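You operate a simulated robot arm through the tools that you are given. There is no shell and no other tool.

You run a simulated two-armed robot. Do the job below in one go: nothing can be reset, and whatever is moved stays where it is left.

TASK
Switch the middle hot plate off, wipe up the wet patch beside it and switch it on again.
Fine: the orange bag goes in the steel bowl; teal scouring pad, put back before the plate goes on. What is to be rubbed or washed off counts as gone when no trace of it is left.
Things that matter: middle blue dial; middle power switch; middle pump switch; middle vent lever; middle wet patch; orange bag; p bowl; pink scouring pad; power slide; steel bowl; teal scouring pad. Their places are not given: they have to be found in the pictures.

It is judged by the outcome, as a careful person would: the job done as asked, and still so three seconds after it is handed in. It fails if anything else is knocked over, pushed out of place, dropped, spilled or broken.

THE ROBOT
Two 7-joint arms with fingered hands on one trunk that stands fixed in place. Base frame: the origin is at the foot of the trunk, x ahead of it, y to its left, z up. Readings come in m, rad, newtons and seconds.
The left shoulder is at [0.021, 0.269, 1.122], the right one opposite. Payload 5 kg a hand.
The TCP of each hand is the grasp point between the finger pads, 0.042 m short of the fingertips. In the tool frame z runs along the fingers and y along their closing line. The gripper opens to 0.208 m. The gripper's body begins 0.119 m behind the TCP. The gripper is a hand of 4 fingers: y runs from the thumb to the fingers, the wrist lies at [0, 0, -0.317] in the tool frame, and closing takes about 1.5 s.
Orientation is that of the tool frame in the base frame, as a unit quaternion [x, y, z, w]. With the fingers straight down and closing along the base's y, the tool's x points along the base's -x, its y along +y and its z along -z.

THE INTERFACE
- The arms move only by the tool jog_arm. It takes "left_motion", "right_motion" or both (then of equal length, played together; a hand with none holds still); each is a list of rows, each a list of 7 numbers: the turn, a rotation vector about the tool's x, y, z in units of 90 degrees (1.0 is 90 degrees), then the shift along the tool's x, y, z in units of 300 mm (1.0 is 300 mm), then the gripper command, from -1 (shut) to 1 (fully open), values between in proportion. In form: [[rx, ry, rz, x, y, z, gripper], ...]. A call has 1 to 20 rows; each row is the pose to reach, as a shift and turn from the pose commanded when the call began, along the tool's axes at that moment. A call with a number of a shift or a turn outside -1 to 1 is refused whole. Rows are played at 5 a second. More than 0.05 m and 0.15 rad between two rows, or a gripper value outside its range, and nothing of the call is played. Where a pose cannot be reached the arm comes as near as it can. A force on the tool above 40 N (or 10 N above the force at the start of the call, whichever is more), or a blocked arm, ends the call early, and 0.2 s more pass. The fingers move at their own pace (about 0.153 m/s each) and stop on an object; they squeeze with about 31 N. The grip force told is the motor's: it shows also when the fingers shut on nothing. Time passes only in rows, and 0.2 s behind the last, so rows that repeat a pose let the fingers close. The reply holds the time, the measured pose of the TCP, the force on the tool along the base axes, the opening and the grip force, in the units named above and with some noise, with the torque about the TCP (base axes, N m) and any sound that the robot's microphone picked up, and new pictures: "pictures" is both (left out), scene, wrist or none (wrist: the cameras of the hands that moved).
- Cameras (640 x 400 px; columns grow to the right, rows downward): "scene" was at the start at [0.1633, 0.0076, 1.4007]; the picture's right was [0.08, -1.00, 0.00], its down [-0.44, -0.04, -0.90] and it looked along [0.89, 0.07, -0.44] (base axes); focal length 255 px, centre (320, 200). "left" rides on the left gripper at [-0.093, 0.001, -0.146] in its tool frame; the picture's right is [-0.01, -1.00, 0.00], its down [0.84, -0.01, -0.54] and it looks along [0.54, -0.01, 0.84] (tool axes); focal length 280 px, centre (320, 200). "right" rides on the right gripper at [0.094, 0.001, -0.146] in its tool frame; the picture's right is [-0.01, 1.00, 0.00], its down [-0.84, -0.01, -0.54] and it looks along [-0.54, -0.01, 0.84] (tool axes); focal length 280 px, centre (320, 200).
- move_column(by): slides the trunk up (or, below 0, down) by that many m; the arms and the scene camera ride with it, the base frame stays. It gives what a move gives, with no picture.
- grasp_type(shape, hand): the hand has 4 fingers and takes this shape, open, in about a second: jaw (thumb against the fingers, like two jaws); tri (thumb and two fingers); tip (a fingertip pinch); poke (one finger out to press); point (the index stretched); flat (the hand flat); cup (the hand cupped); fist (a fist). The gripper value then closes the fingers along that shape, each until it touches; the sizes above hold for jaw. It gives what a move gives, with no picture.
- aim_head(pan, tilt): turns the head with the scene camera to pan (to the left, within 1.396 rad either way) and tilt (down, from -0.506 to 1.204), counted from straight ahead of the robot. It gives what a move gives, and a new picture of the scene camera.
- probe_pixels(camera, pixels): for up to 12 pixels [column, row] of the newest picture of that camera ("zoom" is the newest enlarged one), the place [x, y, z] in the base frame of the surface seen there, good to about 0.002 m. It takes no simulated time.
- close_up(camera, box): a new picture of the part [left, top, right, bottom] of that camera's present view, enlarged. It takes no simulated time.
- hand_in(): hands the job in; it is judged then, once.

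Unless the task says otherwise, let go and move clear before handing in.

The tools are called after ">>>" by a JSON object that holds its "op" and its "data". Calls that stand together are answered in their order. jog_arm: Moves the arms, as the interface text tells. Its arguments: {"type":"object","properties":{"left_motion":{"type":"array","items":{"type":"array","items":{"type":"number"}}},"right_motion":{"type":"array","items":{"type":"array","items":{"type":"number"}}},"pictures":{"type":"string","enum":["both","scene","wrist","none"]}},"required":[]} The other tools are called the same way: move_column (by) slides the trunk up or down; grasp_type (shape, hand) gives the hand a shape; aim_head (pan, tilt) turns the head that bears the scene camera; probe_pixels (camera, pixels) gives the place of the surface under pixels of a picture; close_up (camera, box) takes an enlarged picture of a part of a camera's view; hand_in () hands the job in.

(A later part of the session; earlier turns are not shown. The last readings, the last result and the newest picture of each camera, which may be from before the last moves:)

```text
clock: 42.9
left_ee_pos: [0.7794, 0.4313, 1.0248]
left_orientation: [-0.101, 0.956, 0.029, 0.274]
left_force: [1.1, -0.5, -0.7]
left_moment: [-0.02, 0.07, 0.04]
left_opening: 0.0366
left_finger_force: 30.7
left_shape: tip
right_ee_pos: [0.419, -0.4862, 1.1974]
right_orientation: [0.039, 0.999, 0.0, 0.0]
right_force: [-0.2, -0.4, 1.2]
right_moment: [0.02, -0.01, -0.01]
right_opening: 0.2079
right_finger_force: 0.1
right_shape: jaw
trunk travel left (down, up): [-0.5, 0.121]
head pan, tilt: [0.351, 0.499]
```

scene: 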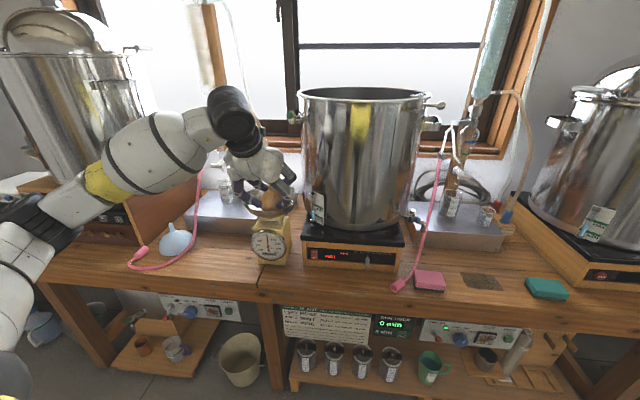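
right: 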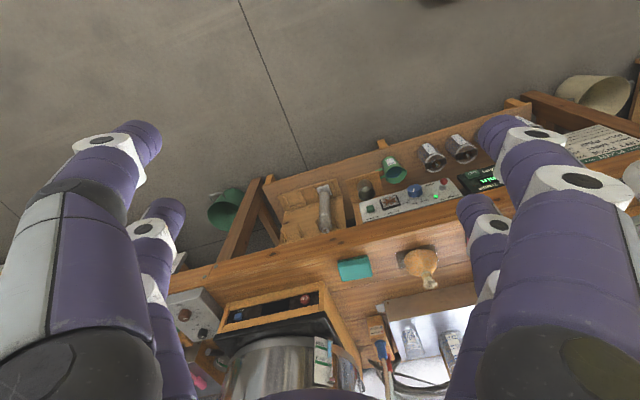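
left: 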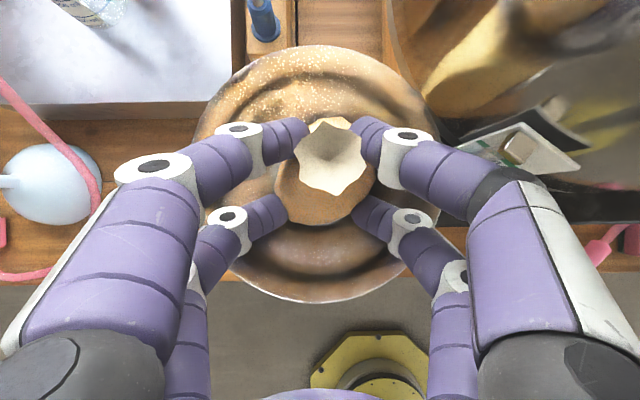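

The vertical force eased from −2.3 to −0.7 N, so the bag may be touching. I'll check the dial and the view.

>>> {"op": "close_up", "data": {"camera": "scene", "box": [230, 180, 310, 270]}}

>>> {"op": "jog_arm", "data": {"left_motion": [[0, 0, 0, 0, 0, 0, -1], [0, 0, 0, 0.0053, 0, 0.0085, -1], [0, 0, 0, 0.0053, 0, 0.0085, -1]], "pictures": "wrist"}}

>>> {"op": "close_up", "data": {"camera": "scene", "box": [230, 180, 310, 270]}}

```text
4.44 times, centred on (270, 225) of scene
```

zoom: 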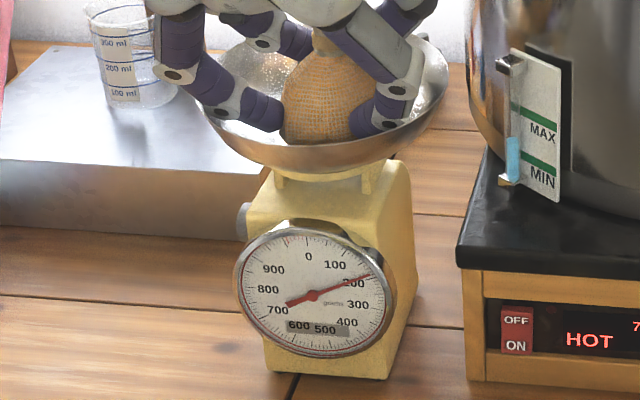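

```text
clock: 43.6
left_ee_pos: [0.7789, 0.4312, 1.0221]
left_orientation: [-0.1, 0.956, 0.028, 0.274]
left_force: [0.6, -0.1, 1.0]
left_moment: [0.0, 0.08, 0.0]
left_opening: 0.0368
left_finger_force: 31.0
left_shape: tip
right_ee_pos: [0.4203, -0.4869, 1.1975]
right_orientation: [0.038, 0.999, 0.0, 0.0]
right_force: [-0.2, 0.4, -0.6]
right_moment: [-0.01, -0.02, -0.01]
right_opening: 0.2078
right_finger_force: 0.0
right_shape: jaw
trunk travel left (down, up): [-0.5, 0.121]
head pan, tilt: [0.351, 0.499]
```

left: 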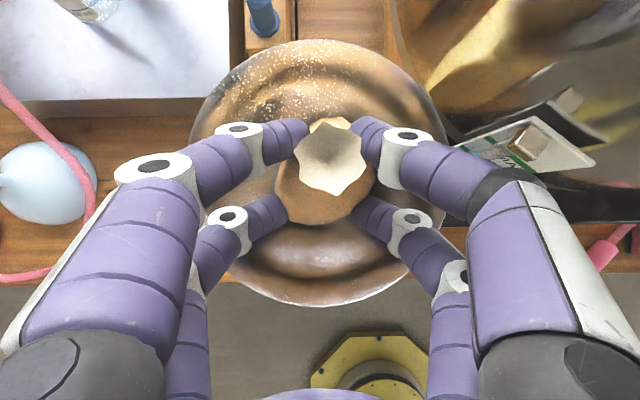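

```text
4.44 times, centred on (270, 225) of scene
```

zoom: 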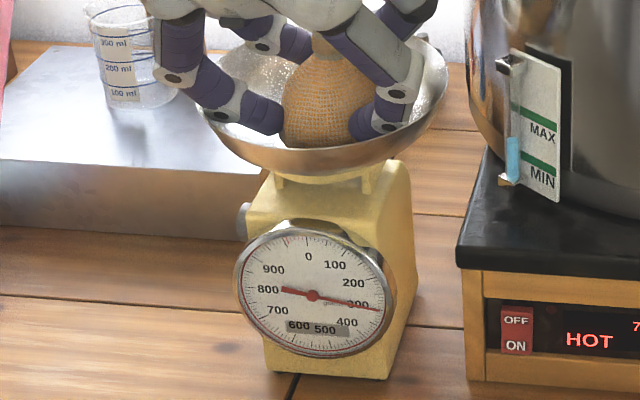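

The scale reads about 300 g, so the bag now rests on the bowl. I'll open just enough to free it, let it settle, and rise straight up.

>>> {"op": "jog_arm", "data": {"left_motion": [[0, 0, 0, 0, 0, 0, -0.6], [0, 0, 0, 0, 0, 0, -0.5], [0, 0, 0, -0.0035, 0, -0.0057, -0.4], [0, 0, 0, -0.0035, 0, -0.0057, -0.35], [0, 0, 0, -0.0035, 0, -0.0057, -0.35]], "pictures": "wrist"}}

>>> {"op": "close_up", "data": {"camera": "scene", "box": [230, 180, 310, 270]}}

```text
clock: 44.9
left_ee_pos: [0.7787, 0.4321, 1.0239]
left_orientation: [-0.101, 0.956, 0.028, 0.274]
left_force: [1.5, 1.1, 2.5]
left_moment: [-0.03, 0.04, -0.02]
left_opening: 0.0644
left_finger_force: 0.0
left_shape: tip
right_ee_pos: [0.4202, -0.4856, 1.1972]
right_orientation: [0.039, 0.999, 0.0, 0.0]
right_force: [0.1, -0.3, 0.7]
right_moment: [-0.04, 0.01, -0.01]
right_opening: 0.2083
right_finger_force: 0.0
right_shape: jaw
trunk travel left (down, up): [-0.5, 0.121]
head pan, tilt: [0.351, 0.499]
```

left: 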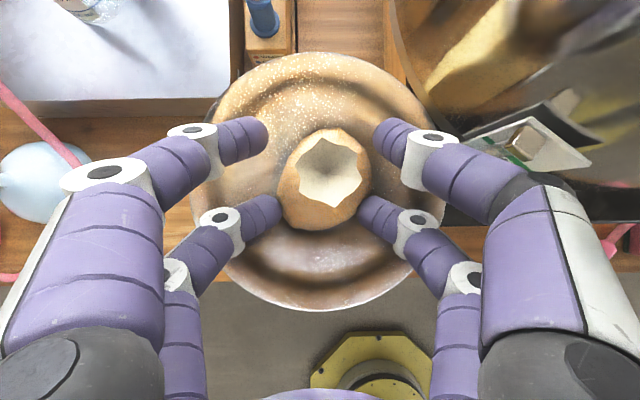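

```text
4.44 times, centred on (270, 225) of scene
```

zoom: 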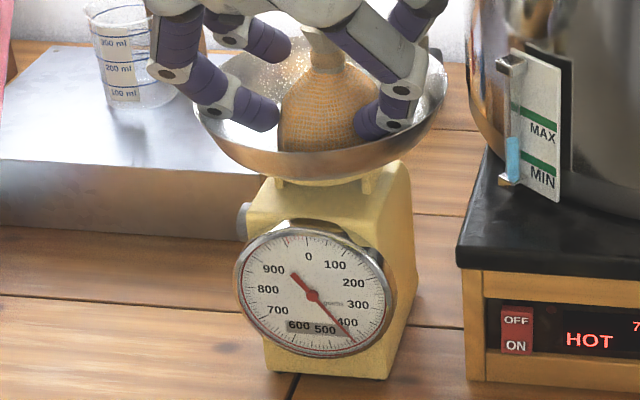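

The fingers are off the bag but the lower tips lightly press the bowl (scale ~430 g). Rising straight up now.

>>> {"op": "jog_arm", "data": {"left_motion": [[0, 0, 0, -0.0088, 0, -0.0141, -0.35], [0, 0, 0, -0.0176, 0, -0.0283, -0.25], [0, 0, 0, -0.0352, 0, -0.0565, -0.2], [0, 0, 0, -0.0703, 0, -0.113, -0.15], [0, 0, 0, -0.1055, 0, -0.1696, -0.1], [0, 0, 0, -0.1583, 0, -0.2544, -0.1], [0, 0, 0, -0.211, 0, -0.3392, -0.1]], "pictures": "both"}}

>>> {"op": "close_up", "data": {"camera": "scene", "box": [230, 170, 310, 270]}}

```text
clock: 46.5
left_ee_pos: [0.7798, 0.43, 1.1426]
left_orientation: [-0.099, 0.956, 0.028, 0.274]
left_force: [-0.6, -0.6, 0.0]
left_moment: [0.05, -0.01, 0.0]
left_opening: 0.0929
left_finger_force: 0.1
left_shape: tip
right_ee_pos: [0.4191, -0.4874, 1.1977]
right_orientation: [0.039, 0.999, 0.001, 0.001]
right_force: [-0.2, -1.2, -0.3]
right_moment: [0.06, -0.04, 0.01]
right_opening: 0.2076
right_finger_force: 0.0
right_shape: jaw
trunk travel left (down, up): [-0.5, 0.121]
head pan, tilt: [0.351, 0.499]
```

scene: 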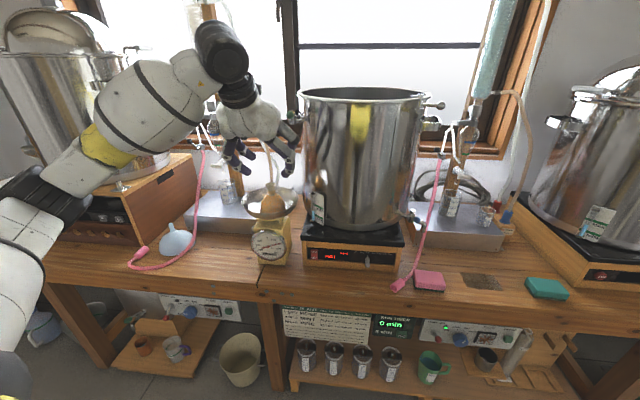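
left: 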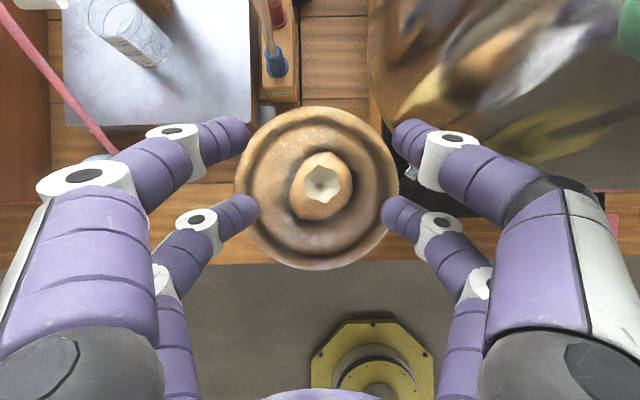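

```text
4.00 times, centred on (270, 220) of scene
```

zoom: 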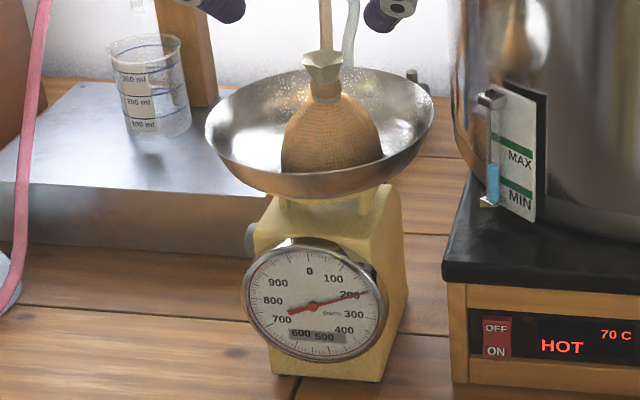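

The bag sits upright in the steel bowl (scale ~210 g). Left hand retreats; then I look at the teal pad with the head.

>>> {"op": "jog_arm", "data": {"left_motion": [[0, 0, 0, 0.0993, 0.001, -0.0815, 0], [0, 0, 0, 0.1985, 0.002, -0.163, 0], [0, 0, 0, 0.2978, 0.004, -0.2445, 0], [0, 0, 0, 0.397, 0.005, -0.326, 0]], "pictures": "none"}}

>>> {"op": "aim_head", "data": {"pan": -0.3, "tilt": 0.6}}

>>> {"op": "close_up", "data": {"camera": "scene", "box": [280, 190, 440, 290]}}

```text
clock: 47.5
left_ee_pos: [0.6314, 0.3995, 1.1632]
left_orientation: [-0.101, 0.956, 0.028, 0.274]
left_force: [-0.4, -0.1, 0.2]
left_moment: [0.02, -0.02, 0.03]
left_opening: 0.1034
left_finger_force: 0.1
left_shape: tip
right_ee_pos: [0.4188, -0.4869, 1.1975]
right_orientation: [0.039, 0.999, 0.0, 0.001]
right_force: [-0.9, -0.9, 0.8]
right_moment: [-0.01, -0.07, -0.01]
right_opening: 0.2078
right_finger_force: 0.1
right_shape: jaw
trunk travel left (down, up): [-0.5, 0.121]
head pan, tilt: [0.351, 0.499]
```

```text
clock: 48.5
left_ee_pos: [0.6333, 0.4017, 1.1638]
left_orientation: [-0.099, 0.956, 0.028, 0.274]
left_force: [0.1, -0.2, 1.0]
left_moment: [-0.03, -0.01, -0.04]
left_opening: 0.1035
left_finger_force: 0.0
left_shape: tip
right_ee_pos: [0.4197, -0.4875, 1.1967]
right_orientation: [0.038, 0.999, 0.0, 0.001]
right_force: [-1.3, -0.1, 0.3]
right_moment: [-0.02, 0.01, -0.01]
right_opening: 0.2078
right_finger_force: 0.1
right_shape: jaw
trunk travel left (down, up): [-0.5, 0.121]
head pan, tilt: [-0.3, 0.6]
```

scene: 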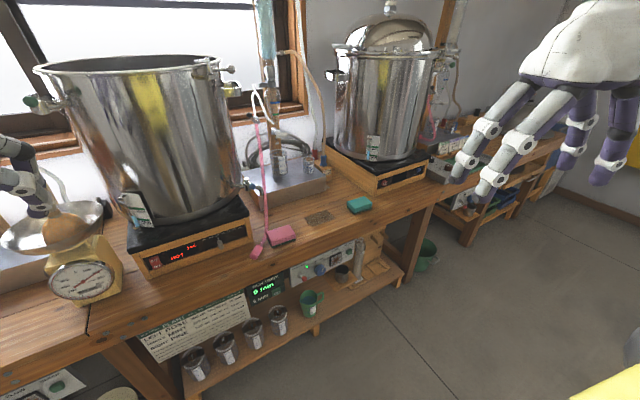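

```text
4.00 times, centred on (360, 240) of scene
```

zoom: 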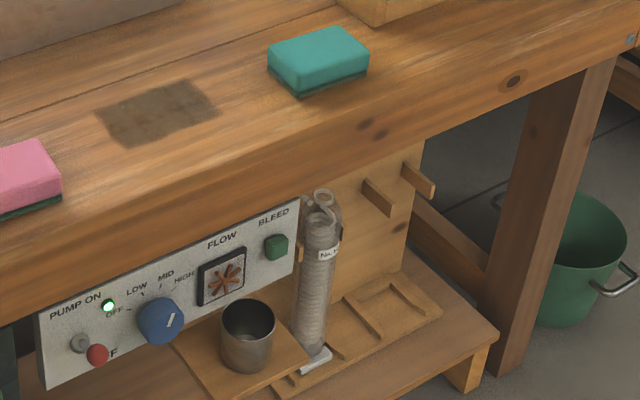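

Clear view of the patch at zoom (158,112) and the teal pad at zoom (318,60). I'll probe the pad's corners and edges.

>>> {"op": "probe_pixels", "data": {"camera": "zoom", "pixels": [[270, 56], [338, 29], [367, 50], [297, 82], [318, 55], [271, 76], [300, 94], [367, 73], [330, 75], [283, 72], [96, 120], [217, 105]]}}

>>> {"op": "close_up", "data": {"camera": "scene", "box": [330, 185, 390, 225]}}

```text
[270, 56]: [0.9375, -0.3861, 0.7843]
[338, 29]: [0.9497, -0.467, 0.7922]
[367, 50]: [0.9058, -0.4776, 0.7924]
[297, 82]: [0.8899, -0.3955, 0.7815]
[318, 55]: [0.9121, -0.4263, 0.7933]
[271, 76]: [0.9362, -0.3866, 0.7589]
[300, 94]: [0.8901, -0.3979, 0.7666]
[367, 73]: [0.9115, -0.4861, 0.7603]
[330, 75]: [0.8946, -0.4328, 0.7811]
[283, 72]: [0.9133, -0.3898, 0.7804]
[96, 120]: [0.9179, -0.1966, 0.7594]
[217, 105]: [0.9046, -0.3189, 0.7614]
```

```text
10.00 times, centred on (360, 205) of scene
```

zoom: 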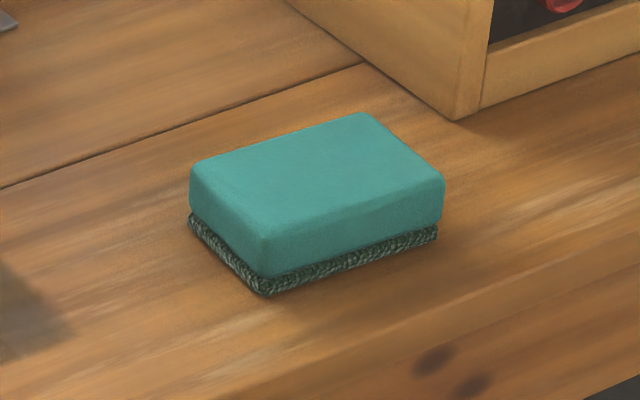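

>>> {"op": "probe_pixels", "data": {"camera": "zoom", "pixels": [[194, 168], [362, 116], [441, 178], [264, 245], [318, 180], [192, 222], [264, 292], [436, 236], [350, 230], [228, 220], [270, 265], [345, 262]]}}

```text
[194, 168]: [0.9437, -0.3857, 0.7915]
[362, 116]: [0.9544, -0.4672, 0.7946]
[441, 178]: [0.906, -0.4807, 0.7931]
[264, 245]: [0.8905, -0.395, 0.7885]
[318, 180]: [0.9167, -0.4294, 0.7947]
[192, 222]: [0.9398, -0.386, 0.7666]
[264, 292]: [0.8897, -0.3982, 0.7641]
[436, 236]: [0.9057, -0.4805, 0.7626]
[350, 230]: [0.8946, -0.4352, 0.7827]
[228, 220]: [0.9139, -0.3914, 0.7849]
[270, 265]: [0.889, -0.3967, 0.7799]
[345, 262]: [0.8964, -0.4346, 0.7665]
```

Pad: centre ≈(0.924,-0.432), 0.087 × 0.055 m, top z≈0.794, long axis along (0.155,-0.988). I'll check how close the right plate's housing is behind it.

>>> {"op": "probe_pixels", "data": {"camera": "zoom", "pixels": [[455, 115], [465, 30], [400, 60], [330, 10], [380, 20], [620, 50], [300, 60], [250, 100]]}}

>>> {"op": "probe_pixels", "data": {"camera": "scene", "pixels": [[376, 165], [365, 180], [345, 160], [330, 150], [390, 175], [372, 150], [360, 120], [345, 130], [420, 165], [377, 190]]}}

```text
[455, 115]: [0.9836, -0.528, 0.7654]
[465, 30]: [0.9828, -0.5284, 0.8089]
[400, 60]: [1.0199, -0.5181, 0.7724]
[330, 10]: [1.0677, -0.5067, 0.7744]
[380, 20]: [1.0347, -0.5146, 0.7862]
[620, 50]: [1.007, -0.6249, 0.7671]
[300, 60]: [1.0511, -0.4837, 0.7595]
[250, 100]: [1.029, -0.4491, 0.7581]
```

```text
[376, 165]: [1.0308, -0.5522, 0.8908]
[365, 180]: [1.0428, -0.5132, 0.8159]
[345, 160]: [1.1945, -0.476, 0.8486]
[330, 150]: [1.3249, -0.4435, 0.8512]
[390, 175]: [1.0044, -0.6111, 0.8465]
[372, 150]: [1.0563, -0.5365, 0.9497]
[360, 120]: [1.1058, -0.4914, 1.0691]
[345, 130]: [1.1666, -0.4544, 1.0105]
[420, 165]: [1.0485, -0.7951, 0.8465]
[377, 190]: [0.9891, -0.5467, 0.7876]
```

The housing's near corner is (0.983,-0.528), so the space behind the pad is free. I'll bring the right hand forward, yawed so the fingers close across the pad's short side, with a slight forward tilt for reach.

>>> {"op": "jog_arm", "data": {"right_motion": [[-0.0075, -0.006, 0.0851, -0.0788, 0.0185, 0.0323, 0.5], [-0.015, -0.0119, 0.1701, -0.1576, 0.037, 0.0646, 0.5], [-0.0226, -0.0179, 0.2552, -0.2364, 0.0555, 0.0969, 0.5], [-0.0301, -0.0238, 0.3402, -0.3152, 0.074, 0.1292, 0.5], [-0.0376, -0.0298, 0.4253, -0.394, 0.0925, 0.1615, 0.5], [-0.0451, -0.0357, 0.5104, -0.4728, 0.111, 0.1938, 0.5], [-0.0526, -0.0417, 0.5954, -0.5516, 0.1295, 0.2261, 0.5], [-0.0602, -0.0476, 0.6805, -0.6304, 0.148, 0.2584, 0.5], [-0.0677, -0.0536, 0.7655, -0.7092, 0.1665, 0.2907, 0.5], [-0.0752, -0.0595, 0.8506, -0.788, 0.185, 0.323, 0.5]], "pictures": "both"}}

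```text
clock: 50.7
left_ee_pos: [0.6331, 0.3993, 1.1625]
left_orientation: [-0.1, 0.957, 0.028, 0.273]
left_force: [1.3, -2.3, -3.2]
left_moment: [0.21, 0.08, 0.12]
left_opening: 0.1039
left_finger_force: 0.1
left_shape: tip
right_ee_pos: [0.7953, -0.5485, 1.1505]
right_orientation: [0.585, 0.809, 0.055, 0.002]
right_force: [1.4, 0.4, -2.4]
right_moment: [0.09, 0.18, 0.02]
right_opening: 0.1559
right_finger_force: 0.0
right_shape: jaw
right hand out of reach, approached as far as the arm can: row 6, 7, 8, 9, 10
trunk travel left (down, up): [-0.5, 0.121]
head pan, tilt: [-0.3, 0.6]
```

scene: 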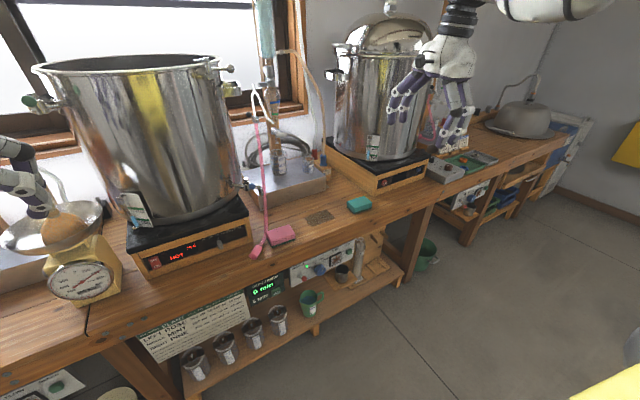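
right: 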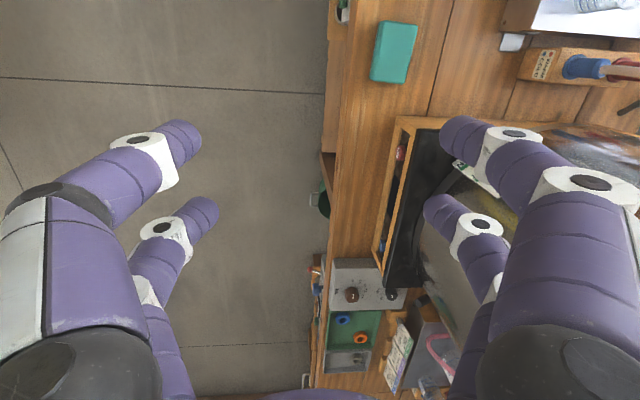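

The right hand could not take that yaw there and ended at (0.795,-0.549,1.15). I'll issue a zero move to learn whether the commanded pose is the requested or the achieved one.

>>> {"op": "jog_arm", "data": {"right_motion": [[0, 0, 0, 0, 0, 0, 0.5]], "pictures": "none"}}

```text
clock: 51.1
left_ee_pos: [0.6335, 0.401, 1.1638]
left_orientation: [-0.1, 0.956, 0.028, 0.273]
left_force: [0.6, -0.3, -0.8]
left_moment: [0.03, 0.06, -0.02]
left_opening: 0.104
left_finger_force: 0.0
left_shape: tip
right_ee_pos: [0.7963, -0.5479, 1.1533]
right_orientation: [0.584, 0.809, 0.057, 0.004]
right_force: [0.6, -0.1, -0.7]
right_moment: [-0.02, 0.16, -0.04]
right_opening: 0.1561
right_finger_force: 0.0
right_shape: jaw
trunk travel left (down, up): [-0.5, 0.121]
head pan, tilt: [-0.3, 0.6]
```

No reach complaint, so commands count from the achieved pose. I'll move from here to above the pad with the present orientation, keeping clear of the right pot.

>>> {"op": "jog_arm", "data": {"right_motion": [[0, 0, 0, 0.03, 0.053, 0.07, 0.5], [0, 0, 0, 0.06, 0.106, 0.15, 0.5], [0, 0, 0, 0.085, 0.158, 0.25, 0.5], [0, 0, 0, 0.11, 0.21, 0.35, 0.5], [0, 0, 0, 0.13, 0.263, 0.46, 0.5], [0, 0, 0, 0.15, 0.316, 0.57, 0.5], [0, 0, 0, 0.17, 0.368, 0.68, 0.5], [0, 0, 0, 0.19, 0.421, 0.799, 0.5]], "pictures": "both"}}

```text
clock: 52.9
left_ee_pos: [0.6347, 0.4009, 1.1627]
left_orientation: [-0.099, 0.957, 0.027, 0.273]
left_force: [1.3, -0.9, -0.7]
left_moment: [0.05, 0.05, 0.05]
left_opening: 0.1041
left_finger_force: 0.1
left_shape: tip
right_ee_pos: [0.9177, -0.4432, 0.9307]
right_orientation: [0.581, 0.812, 0.057, 0.001]
right_force: [1.5, -0.5, 0.6]
right_moment: [0.06, 0.11, 0.0]
right_opening: 0.1562
right_finger_force: 0.1
right_shape: jaw
right hand out of reach, approached as far as the arm can: row 3, 4, 5, 6, 7, 8
trunk travel left (down, up): [-0.5, 0.121]
head pan, tilt: [-0.3, 0.6]
```

scene: 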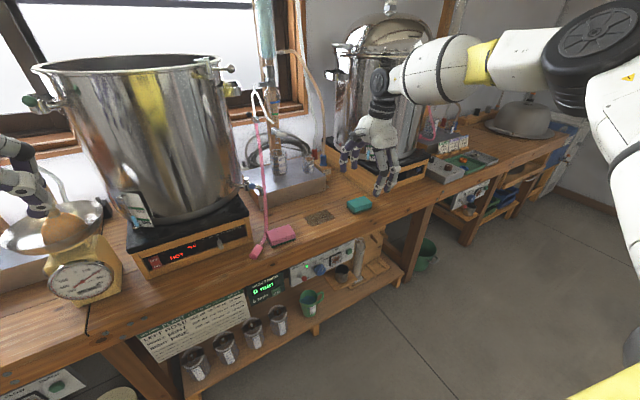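
right: 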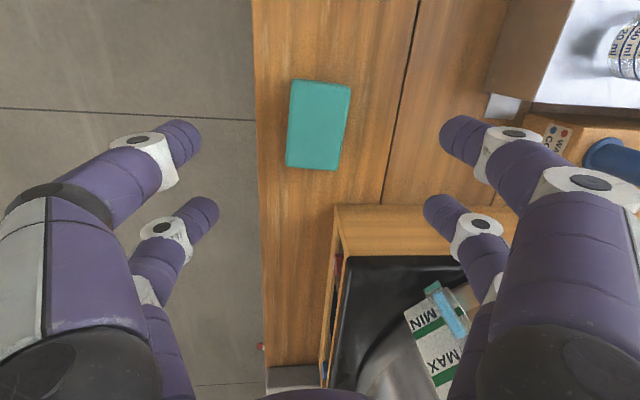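

The pad lies right under the hand, at (318,125), with its short side nearly along the closing line. I'll try a 10° yaw correction and 1 cm shift to line up exactly.

>>> {"op": "jog_arm", "data": {"right_motion": [[-0.0034, -0.0054, 0.055, 0.015, 0.007, 0.0015, 0.5], [-0.0067, -0.0107, 0.11, 0.03, 0.0147, 0.003, 0.5], [-0.0067, -0.0107, 0.11, 0.03, 0.0147, 0.003, 0.5]], "pictures": "none"}}

```text
clock: 53.7
left_ee_pos: [0.6308, 0.4001, 1.1648]
left_orientation: [-0.099, 0.956, 0.028, 0.275]
left_force: [-0.9, -1.3, 0.7]
left_moment: [0.03, -0.11, 0.0]
left_opening: 0.1036
left_finger_force: 0.1
left_shape: tip
right_ee_pos: [0.9861, -0.4739, 0.9409]
right_orientation: [0.65, 0.758, 0.056, 0.005]
right_force: [-0.6, -0.4, 1.5]
right_moment: [0.09, -0.19, -0.01]
right_opening: 0.1559
right_finger_force: 0.1
right_shape: jaw
right hand out of reach, approached as far as the arm can: row 1, 2, 3
trunk travel left (down, up): [-0.5, 0.121]
head pan, tilt: [-0.3, 0.6]
```

The solver gave up position for that yaw and slid forward to (0.986,-0.474); I must not use that orientation. I'll pull back and up first, turning the hand back toward its natural yaw.

>>> {"op": "jog_arm", "data": {"right_motion": [[0, 0, 0, 0.03, -0.1, -0.06, 0.5], [0, 0, 0, 0.06, -0.2, -0.12, 0.5], [-0.0008, -0.0062, -0.0837, 0.09, -0.26, -0.18, 0.5], [-0.0015, -0.0123, -0.1674, 0.12, -0.32, -0.24, 0.5], [-0.0023, -0.0185, -0.2511, 0.15, -0.35, -0.3, 0.5], [-0.0031, -0.0246, -0.3348, 0.188, -0.381, -0.359, 0.5], [-0.0038, -0.0308, -0.4185, 0.188, -0.381, -0.359, 0.5], [-0.0046, -0.037, -0.5022, 0.188, -0.381, -0.359, 0.5]], "pictures": "scene"}}

```text
clock: 55.5
left_ee_pos: [0.633, 0.4008, 1.1642]
left_orientation: [-0.1, 0.956, 0.029, 0.274]
left_force: [-0.7, 0.3, -1.1]
left_moment: [0.02, 0.03, -0.02]
left_opening: 0.1039
left_finger_force: 0.0
left_shape: tip
right_ee_pos: [0.857, -0.4387, 1.0391]
right_orientation: [0.312, 0.948, 0.033, 0.054]
right_force: [0.7, 0.1, -0.3]
right_moment: [0.03, 0.0, 0.01]
right_opening: 0.1558
right_finger_force: 0.0
right_shape: jaw
right hand out of reach, approached as far as the arm can: row 1, 2, 3
trunk travel left (down, up): [-0.5, 0.121]
head pan, tilt: [-0.3, 0.6]
```

scene: 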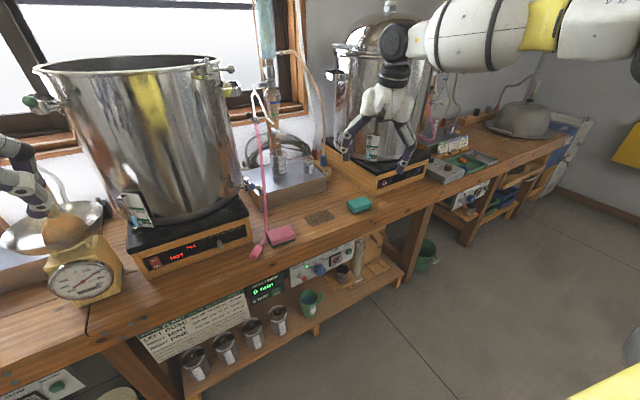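

Hand is safely back at (0.857,-0.439,1.04). Now I'll bring it to the natural yaw with closing line along the pad's long side, so that the far finger pair straddles the pad's middle, hovering at z=0.90.

>>> {"op": "jog_arm", "data": {"right_motion": [[0.0016, 0.0015, -0.0721, -0.0077, 0.0044, 0.068, 0.35], [0.0032, 0.0031, -0.1441, -0.0154, 0.0089, 0.1357, 0.35], [0.0048, 0.0046, -0.2162, -0.0231, 0.0133, 0.2036, 0.35], [0.0063, 0.0061, -0.2882, -0.0309, 0.0177, 0.2714, 0.35], [0.0079, 0.0076, -0.3603, -0.0386, 0.0221, 0.3393, 0.35], [0.0095, 0.0092, -0.4323, -0.0463, 0.0266, 0.4071, 0.35], [0.0111, 0.0107, -0.5044, -0.054, 0.031, 0.475, 0.35], [0.0111, 0.0107, -0.5044, -0.054, 0.031, 0.475, 0.35]], "pictures": "both"}}

```text
clock: 57.3
left_ee_pos: [0.6329, 0.4008, 1.1631]
left_orientation: [-0.101, 0.956, 0.028, 0.275]
left_force: [-0.3, -0.3, 0.0]
left_moment: [-0.01, -0.01, -0.01]
left_opening: 0.104
left_finger_force: 0.0
left_shape: tip
right_ee_pos: [0.8934, -0.4351, 0.9022]
right_orientation: [-0.076, 0.996, 0.003, 0.052]
right_force: [-0.5, 0.9, 0.3]
right_moment: [-0.08, -0.05, -0.02]
right_opening: 0.1407
right_finger_force: 0.1
right_shape: jaw
trunk travel left (down, up): [-0.5, 0.121]
head pan, tilt: [-0.3, 0.6]
```

scene: 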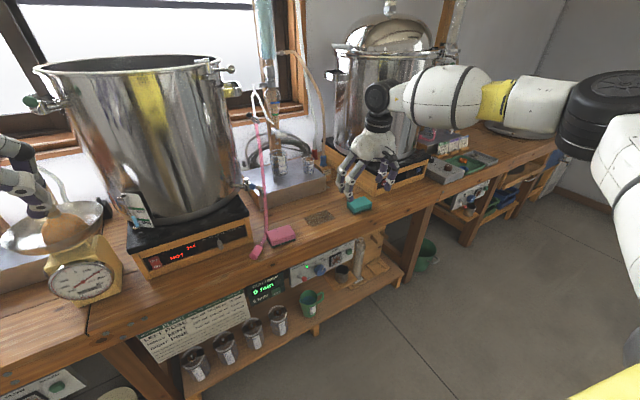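
right: 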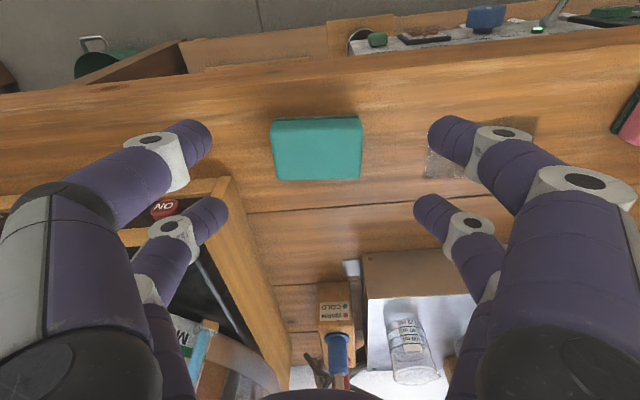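

The hand hovers over the pad without reach limits; the pad is at (317,150) in the right view. I'll probe the pad's corners from here to refine its centre.

>>> {"op": "probe_pixels", "data": {"camera": "right", "pixels": [[274, 124], [358, 121], [360, 176], [280, 177], [317, 150], [270, 122], [277, 180], [361, 179], [317, 180], [317, 121], [278, 150], [360, 150]]}}

>>> {"op": "close_up", "data": {"camera": "right", "box": [240, 90, 400, 190]}}

```text
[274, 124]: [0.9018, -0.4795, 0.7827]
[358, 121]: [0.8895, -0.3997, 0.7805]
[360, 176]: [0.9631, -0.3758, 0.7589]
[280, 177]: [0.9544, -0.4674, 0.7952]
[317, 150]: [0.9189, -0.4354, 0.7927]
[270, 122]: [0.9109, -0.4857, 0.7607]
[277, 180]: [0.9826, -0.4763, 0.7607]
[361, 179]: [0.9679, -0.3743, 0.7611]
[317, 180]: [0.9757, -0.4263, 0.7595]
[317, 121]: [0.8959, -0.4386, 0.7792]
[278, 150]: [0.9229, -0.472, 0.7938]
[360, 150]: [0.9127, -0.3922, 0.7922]
```

```text
4.00 times, centred on (320, 140) of right
```

zoom: 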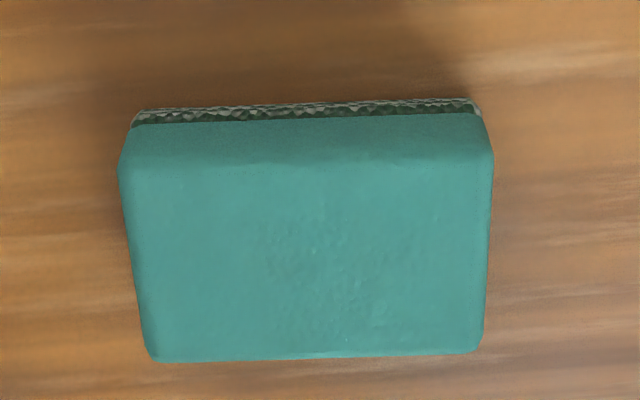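

Pad centre refined to (0.9224,-0.433). Descending to just above grasp height, then checking fingertip clearance.

>>> {"op": "jog_arm", "data": {"right_motion": [[0, 0, 0, 0.012, -0.003, 0.09, 0.35], [0, 0, 0, 0.024, -0.006, 0.18, 0.35], [0, 0, 0, 0.0347, -0.009, 0.26, 0.35], [0, 0, 0, 0.0347, -0.009, 0.26, 0.35]], "pictures": "both"}}

>>> {"op": "close_up", "data": {"camera": "scene", "box": [320, 170, 400, 225]}}

```text
clock: 58.3
left_ee_pos: [0.6317, 0.4011, 1.1636]
left_orientation: [-0.101, 0.956, 0.028, 0.275]
left_force: [-1.2, -0.2, 0.5]
left_moment: [0.01, 0.0, -0.01]
left_opening: 0.1039
left_finger_force: 0.0
left_shape: tip
right_ee_pos: [0.892, -0.4392, 0.8243]
right_orientation: [-0.077, 0.996, 0.004, 0.053]
right_force: [0.2, 0.2, 0.1]
right_moment: [-0.05, 0.01, 0.02]
right_opening: 0.1409
right_finger_force: 0.1
right_shape: jaw
trunk travel left (down, up): [-0.5, 0.121]
head pan, tilt: [-0.3, 0.6]
```

scene: 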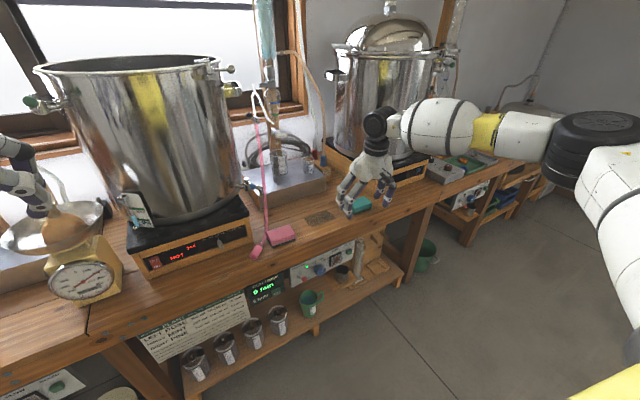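
right: 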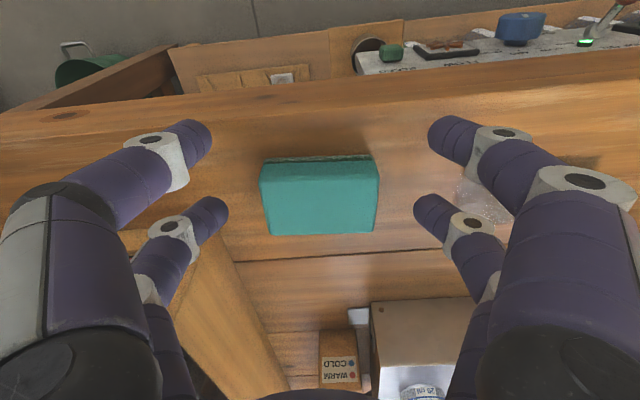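

```text
7.27 times, centred on (360, 198) of scene
```

zoom: 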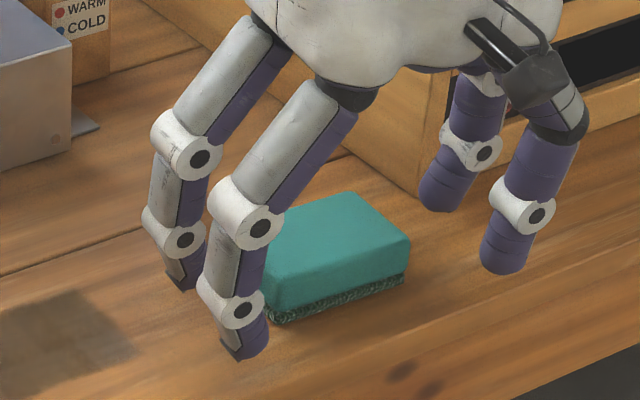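

I'll probe the fingertip ends in this enlarged view to get their heights over the table.

>>> {"op": "probe_pixels", "data": {"camera": "zoom", "pixels": [[243, 350], [255, 345], [186, 285], [195, 275], [500, 268], [510, 262], [440, 205], [450, 200], [340, 210], [335, 300]]}}

```text
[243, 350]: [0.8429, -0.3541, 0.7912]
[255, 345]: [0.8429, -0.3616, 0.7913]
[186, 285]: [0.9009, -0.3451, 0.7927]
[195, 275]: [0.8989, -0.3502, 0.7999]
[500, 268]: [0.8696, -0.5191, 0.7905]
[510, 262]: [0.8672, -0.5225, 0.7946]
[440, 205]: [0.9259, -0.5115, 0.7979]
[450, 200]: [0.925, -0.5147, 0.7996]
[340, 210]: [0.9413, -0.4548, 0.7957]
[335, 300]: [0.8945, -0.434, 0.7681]
```

The tips end about 3.5 cm below the TCP at this opening and the far pair lines up with the pad's middle. Lowering 14 mm more and closing.

>>> {"op": "jog_arm", "data": {"right_motion": [[0, 0, 0, 0.0025, 0.002, 0.0232, 0.3], [0, 0, 0, 0.005, 0.004, 0.0464, 0.3], [0, 0, 0, 0.005, 0.004, 0.0464, 0.1], [0, 0, 0, 0.005, 0.004, 0.0464, -0.1], [0, 0, 0, 0.005, 0.004, 0.0464, -0.3], [0, 0, 0, 0.005, 0.004, 0.0464, -0.6], [0, 0, 0, 0.005, 0.004, 0.0464, -1], [0, 0, 0, 0.005, 0.004, 0.0464, -1], [0, 0, 0, 0.005, 0.004, 0.0464, -1], [0, 0, 0, 0.005, 0.004, 0.0464, -1]], "pictures": "both"}}

>>> {"op": "close_up", "data": {"camera": "scene", "box": [320, 170, 400, 225]}}

```text
clock: 60.5
left_ee_pos: [0.6334, 0.4008, 1.1643]
left_orientation: [-0.099, 0.956, 0.027, 0.274]
left_force: [0.7, -1.1, 0.1]
left_moment: [-0.02, -0.01, 0.02]
left_opening: 0.1037
left_finger_force: 0.0
left_shape: tip
right_ee_pos: [0.8911, -0.4377, 0.8072]
right_orientation: [-0.076, 0.996, 0.004, 0.051]
right_force: [0.8, 0.1, -1.3]
right_moment: [0.02, 0.02, 0.03]
right_opening: 0.0313
right_finger_force: 30.9
right_shape: jaw
trunk travel left (down, up): [-0.5, 0.121]
head pan, tilt: [-0.3, 0.6]
```

scene: 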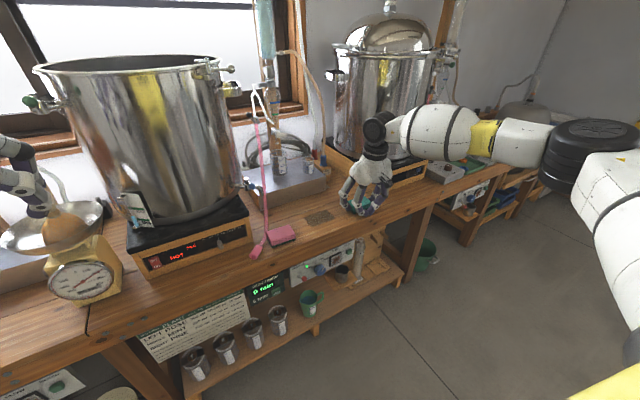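
right: 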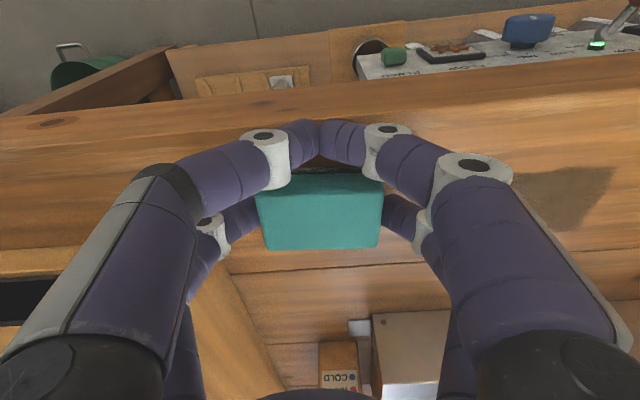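

```text
7.27 times, centred on (360, 198) of scene
```

zoom: 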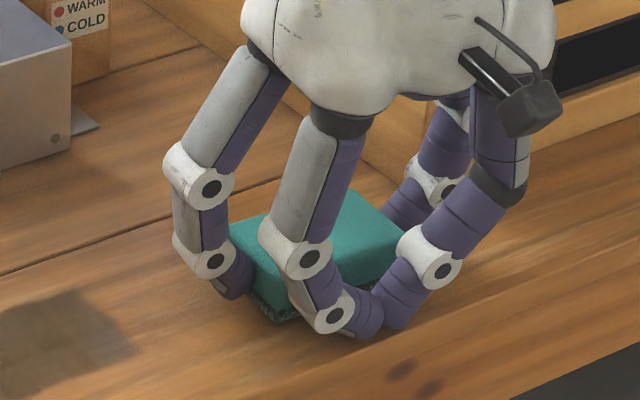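

The far pair grips the pad's ends and the near pair closed in front of it. Lifting 3 cm to test the grip.

>>> {"op": "jog_arm", "data": {"right_motion": [[0, 0, 0, -0.003, 0, -0.03, -1], [0, 0, 0, -0.0065, 0, -0.065, -1], [0, 0, 0, -0.0105, 0, -0.0995, -1], [0, 0, 0, -0.0105, 0, -0.0995, -1]], "pictures": "both"}}

>>> {"op": "close_up", "data": {"camera": "scene", "box": [320, 160, 400, 215]}}

```text
clock: 61.5
left_ee_pos: [0.6325, 0.3999, 1.1643]
left_orientation: [-0.099, 0.956, 0.027, 0.275]
left_force: [-1.1, 0.8, 0.1]
left_moment: [0.0, 0.0, -0.03]
left_opening: 0.1041
left_finger_force: 0.0
left_shape: tip
right_ee_pos: [0.8928, -0.4375, 0.8396]
right_orientation: [-0.075, 0.996, 0.004, 0.052]
right_force: [0.1, -0.6, -0.7]
right_moment: [0.01, 0.0, -0.02]
right_opening: 0.0316
right_finger_force: 31.8
right_shape: jaw
trunk travel left (down, up): [-0.5, 0.121]
head pan, tilt: [-0.3, 0.6]
```

scene: 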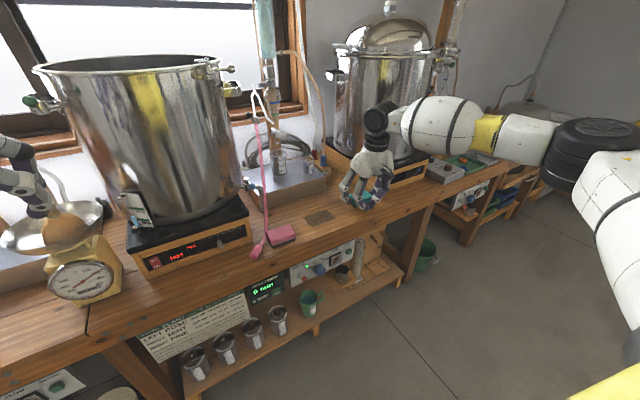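
right: 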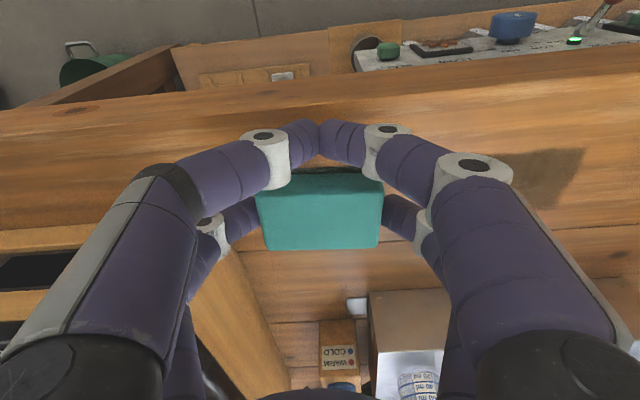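

```text
7.27 times, centred on (360, 188) of scene
```

zoom: 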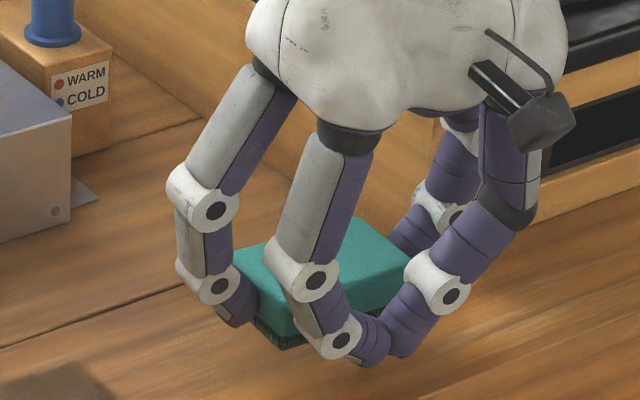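

The pad is held level (bottom ≈4.7 cm below TCP). Its home is TCP (0.8911,-0.4377,0.807). Carrying it over the wet patch.

>>> {"op": "jog_arm", "data": {"right_motion": [[0, 0, 0, -0.0103, 0.1158, 0.0011, -1], [0, 0, 0, -0.0206, 0.2316, 0.0021, -1], [0, 0, 0, -0.0309, 0.3474, 0.0032, -1], [0, 0, 0, -0.0412, 0.4632, 0.0042, -1], [0, 0, 0, -0.0515, 0.579, 0.0053, -1], [0, 0, 0, -0.0515, 0.579, 0.0053, -1]], "pictures": "both"}}

>>> {"op": "close_up", "data": {"camera": "scene", "box": [270, 170, 370, 240]}}

```text
clock: 62.9
left_ee_pos: [0.6319, 0.4002, 1.164]
left_orientation: [-0.099, 0.956, 0.028, 0.274]
left_force: [0.5, -1.1, -0.4]
left_moment: [0.04, 0.02, 0.04]
left_opening: 0.1038
left_finger_force: 0.1
left_shape: tip
right_ee_pos: [0.8793, -0.2652, 0.84]
right_orientation: [-0.075, 0.996, 0.004, 0.051]
right_force: [0.1, 0.8, -0.5]
right_moment: [0.08, 0.02, 0.03]
right_opening: 0.0313
right_finger_force: 30.8
right_shape: jaw
trunk travel left (down, up): [-0.5, 0.121]
head pan, tilt: [-0.3, 0.6]
```

scene: 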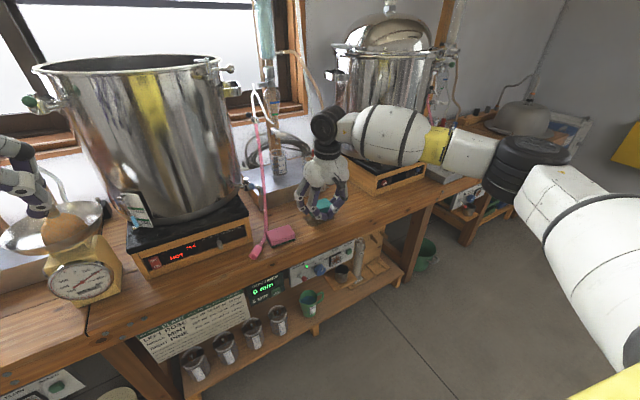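
right: 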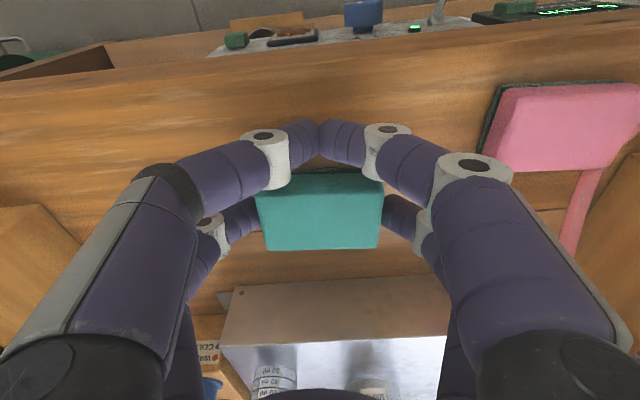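

```text
5.71 times, centred on (320, 205) of scene
```

zoom: 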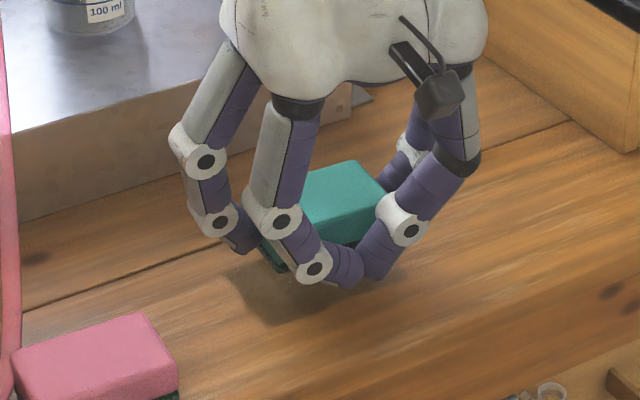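

The pad is over the patch. Lowering to first contact while watching the force.

>>> {"op": "jog_arm", "data": {"right_motion": [[0, 0, 0, 0.0035, 0, 0.033, -1], [0, 0, 0, 0.007, 0, 0.066, -1], [0, 0, 0, 0.0105, 0, 0.0995, -1], [0, 0, 0, 0.0115, 0, 0.1095, -1], [0, 0, 0, 0.0115, 0, 0.1095, -1]], "pictures": "none"}}

```text
clock: 64.1
left_ee_pos: [0.6315, 0.401, 1.163]
left_orientation: [-0.099, 0.956, 0.027, 0.274]
left_force: [0.5, 0.5, -0.7]
left_moment: [-0.02, 0.02, -0.01]
left_opening: 0.104
left_finger_force: 0.0
left_shape: tip
right_ee_pos: [0.8796, -0.2641, 0.8068]
right_orientation: [-0.076, 0.996, 0.003, 0.052]
right_force: [-1.7, -0.9, 4.0]
right_moment: [0.01, -0.12, -0.03]
right_opening: 0.0313
right_finger_force: 31.2
right_shape: jaw
trunk travel left (down, up): [-0.5, 0.121]
head pan, tilt: [-0.3, 0.6]
```

Contact is made (4 N up). I'll press a touch more and wipe in overlapping strokes across the whole patch.

>>> {"op": "jog_arm", "data": {"right_motion": [[0, 0, 0, 0, 0, 0.005, -1], [0, 0, 0, 0, 0.0583, 0.005, -1], [0, 0, 0, 0, 0.1167, 0.005, -1], [0, 0, 0, 0, 0.0, 0.005, -1], [0, 0, 0, 0, -0.1167, 0.005, -1], [0, 0, 0, 0.0497, -0.1167, -0.0002, -1], [0, 0, 0, 0.0497, 0.0, -0.0002, -1], [0, 0, 0, 0.0497, 0.1167, -0.0002, -1], [0, 0, 0, 0.0995, 0.1167, -0.0055, -1], [0, 0, 0, 0.0995, 0.0, -0.0055, -1], [0, 0, 0, 0.0995, -0.1167, -0.0055, -1], [0, 0, 0, 0.0, -0.1167, 0.005, -1], [0, 0, 0, -0.0497, -0.1167, 0.0102, -1], [0, 0, 0, -0.0497, 0.0, 0.0102, -1], [0, 0, 0, -0.0497, 0.1167, 0.0102, -1], [0, 0, 0, -0.0995, 0.1167, 0.0155, -1], [0, 0, 0, -0.0995, 0.0, 0.0155, -1], [0, 0, 0, -0.0995, -0.1167, 0.0155, -1], [0, 0, 0, -0.0497, 0.0, 0.0102, -1], [0, 0, 0, 0, 0.0, 0.005, -1]], "pictures": "both"}}

>>> {"op": "close_up", "data": {"camera": "scene", "box": [270, 170, 370, 240]}}

```text
clock: 68.3
left_ee_pos: [0.6324, 0.4006, 1.165]
left_orientation: [-0.1, 0.956, 0.028, 0.275]
left_force: [-0.3, -0.1, 0.7]
left_moment: [-0.02, -0.06, 0.0]
left_opening: 0.1041
left_finger_force: 0.0
left_shape: tip
right_ee_pos: [0.8821, -0.2635, 0.8044]
right_orientation: [-0.077, 0.996, 0.003, 0.053]
right_force: [9.6, -2.1, 19.8]
right_moment: [-0.27, -0.65, 0.08]
right_opening: 0.0317
right_finger_force: 30.9
right_shape: jaw
trunk travel left (down, up): [-0.5, 0.121]
head pan, tilt: [-0.3, 0.6]
```

scene: 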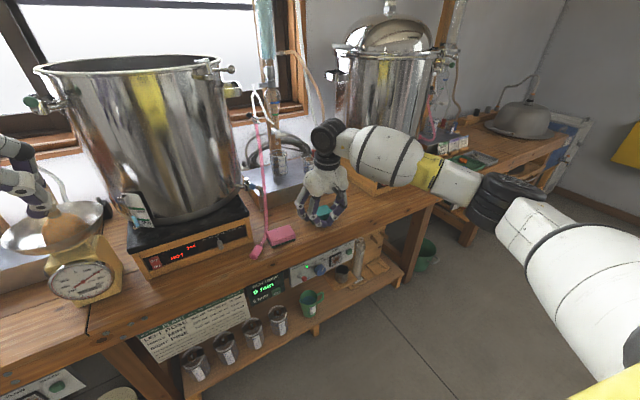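
right: 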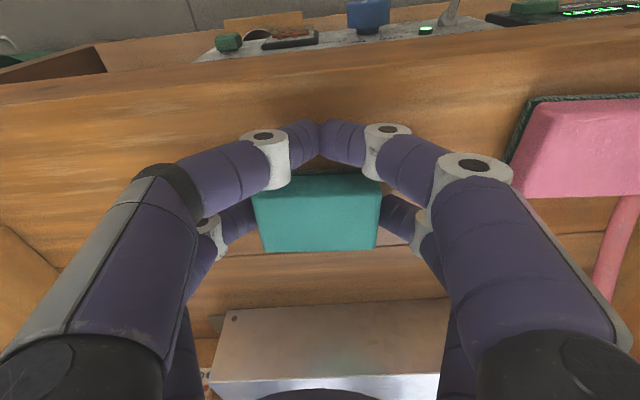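

```text
5.71 times, centred on (320, 205) of scene
```

zoom: 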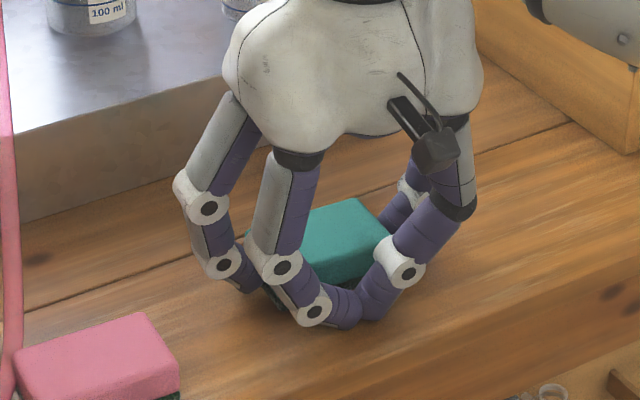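

All strokes played with ~20 N pressure. Lifting the pad and moving it aside to inspect the patch.

>>> {"op": "jog_arm", "data": {"right_motion": [[0, 0, 0, -0.005, 0, -0.05, -1], [0, 0, 0, -0.014, 0, -0.1326, -1], [0, 0, 0, -0.014, -0.13, -0.1326, -1], [0, 0, 0, -0.014, -0.26, -0.1326, -1], [0, 0, 0, -0.014, -0.39, -0.1326, -1], [0, 0, 0, -0.014, -0.5, -0.1326, -1]], "pictures": "both"}}

>>> {"op": "close_up", "data": {"camera": "scene", "box": [270, 180, 370, 250]}}

```text
clock: 69.7
left_ee_pos: [0.6322, 0.4, 1.1635]
left_orientation: [-0.1, 0.956, 0.028, 0.274]
left_force: [0.2, 0.6, 0.1]
left_moment: [0.04, 0.01, 0.01]
left_opening: 0.1041
left_finger_force: 0.2
left_shape: tip
right_ee_pos: [0.909, -0.4143, 0.8448]
right_orientation: [-0.076, 0.996, 0.004, 0.052]
right_force: [0.0, 0.1, -0.4]
right_moment: [-0.02, 0.05, 0.02]
right_opening: 0.0319
right_finger_force: 30.7
right_shape: jaw
trunk travel left (down, up): [-0.5, 0.121]
head pan, tilt: [-0.3, 0.6]
```

scene: 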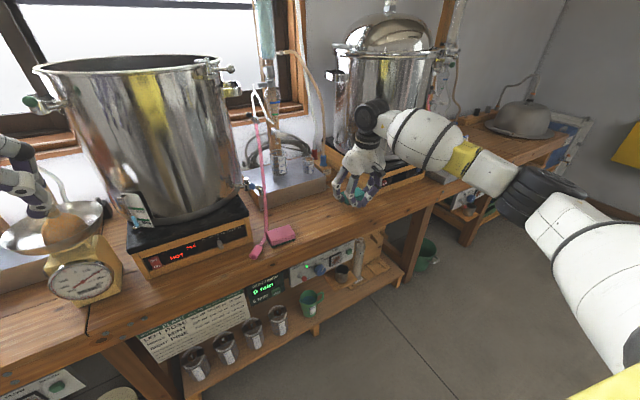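
right: 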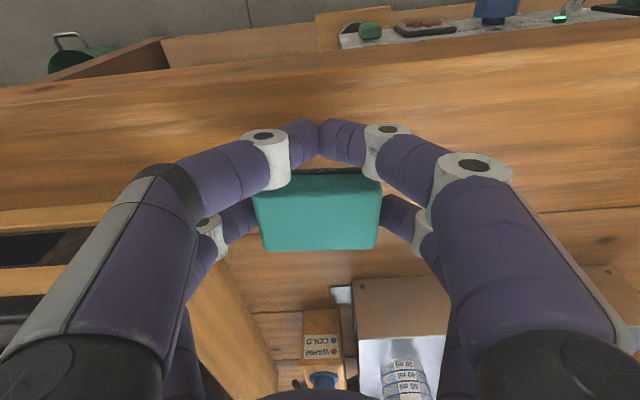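

```text
5.71 times, centred on (320, 215) of scene
```

zoom: 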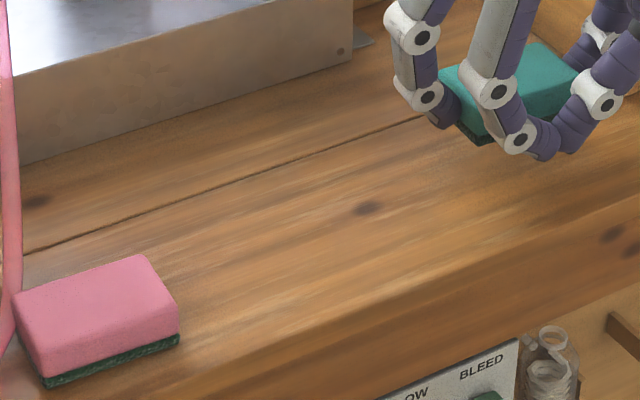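

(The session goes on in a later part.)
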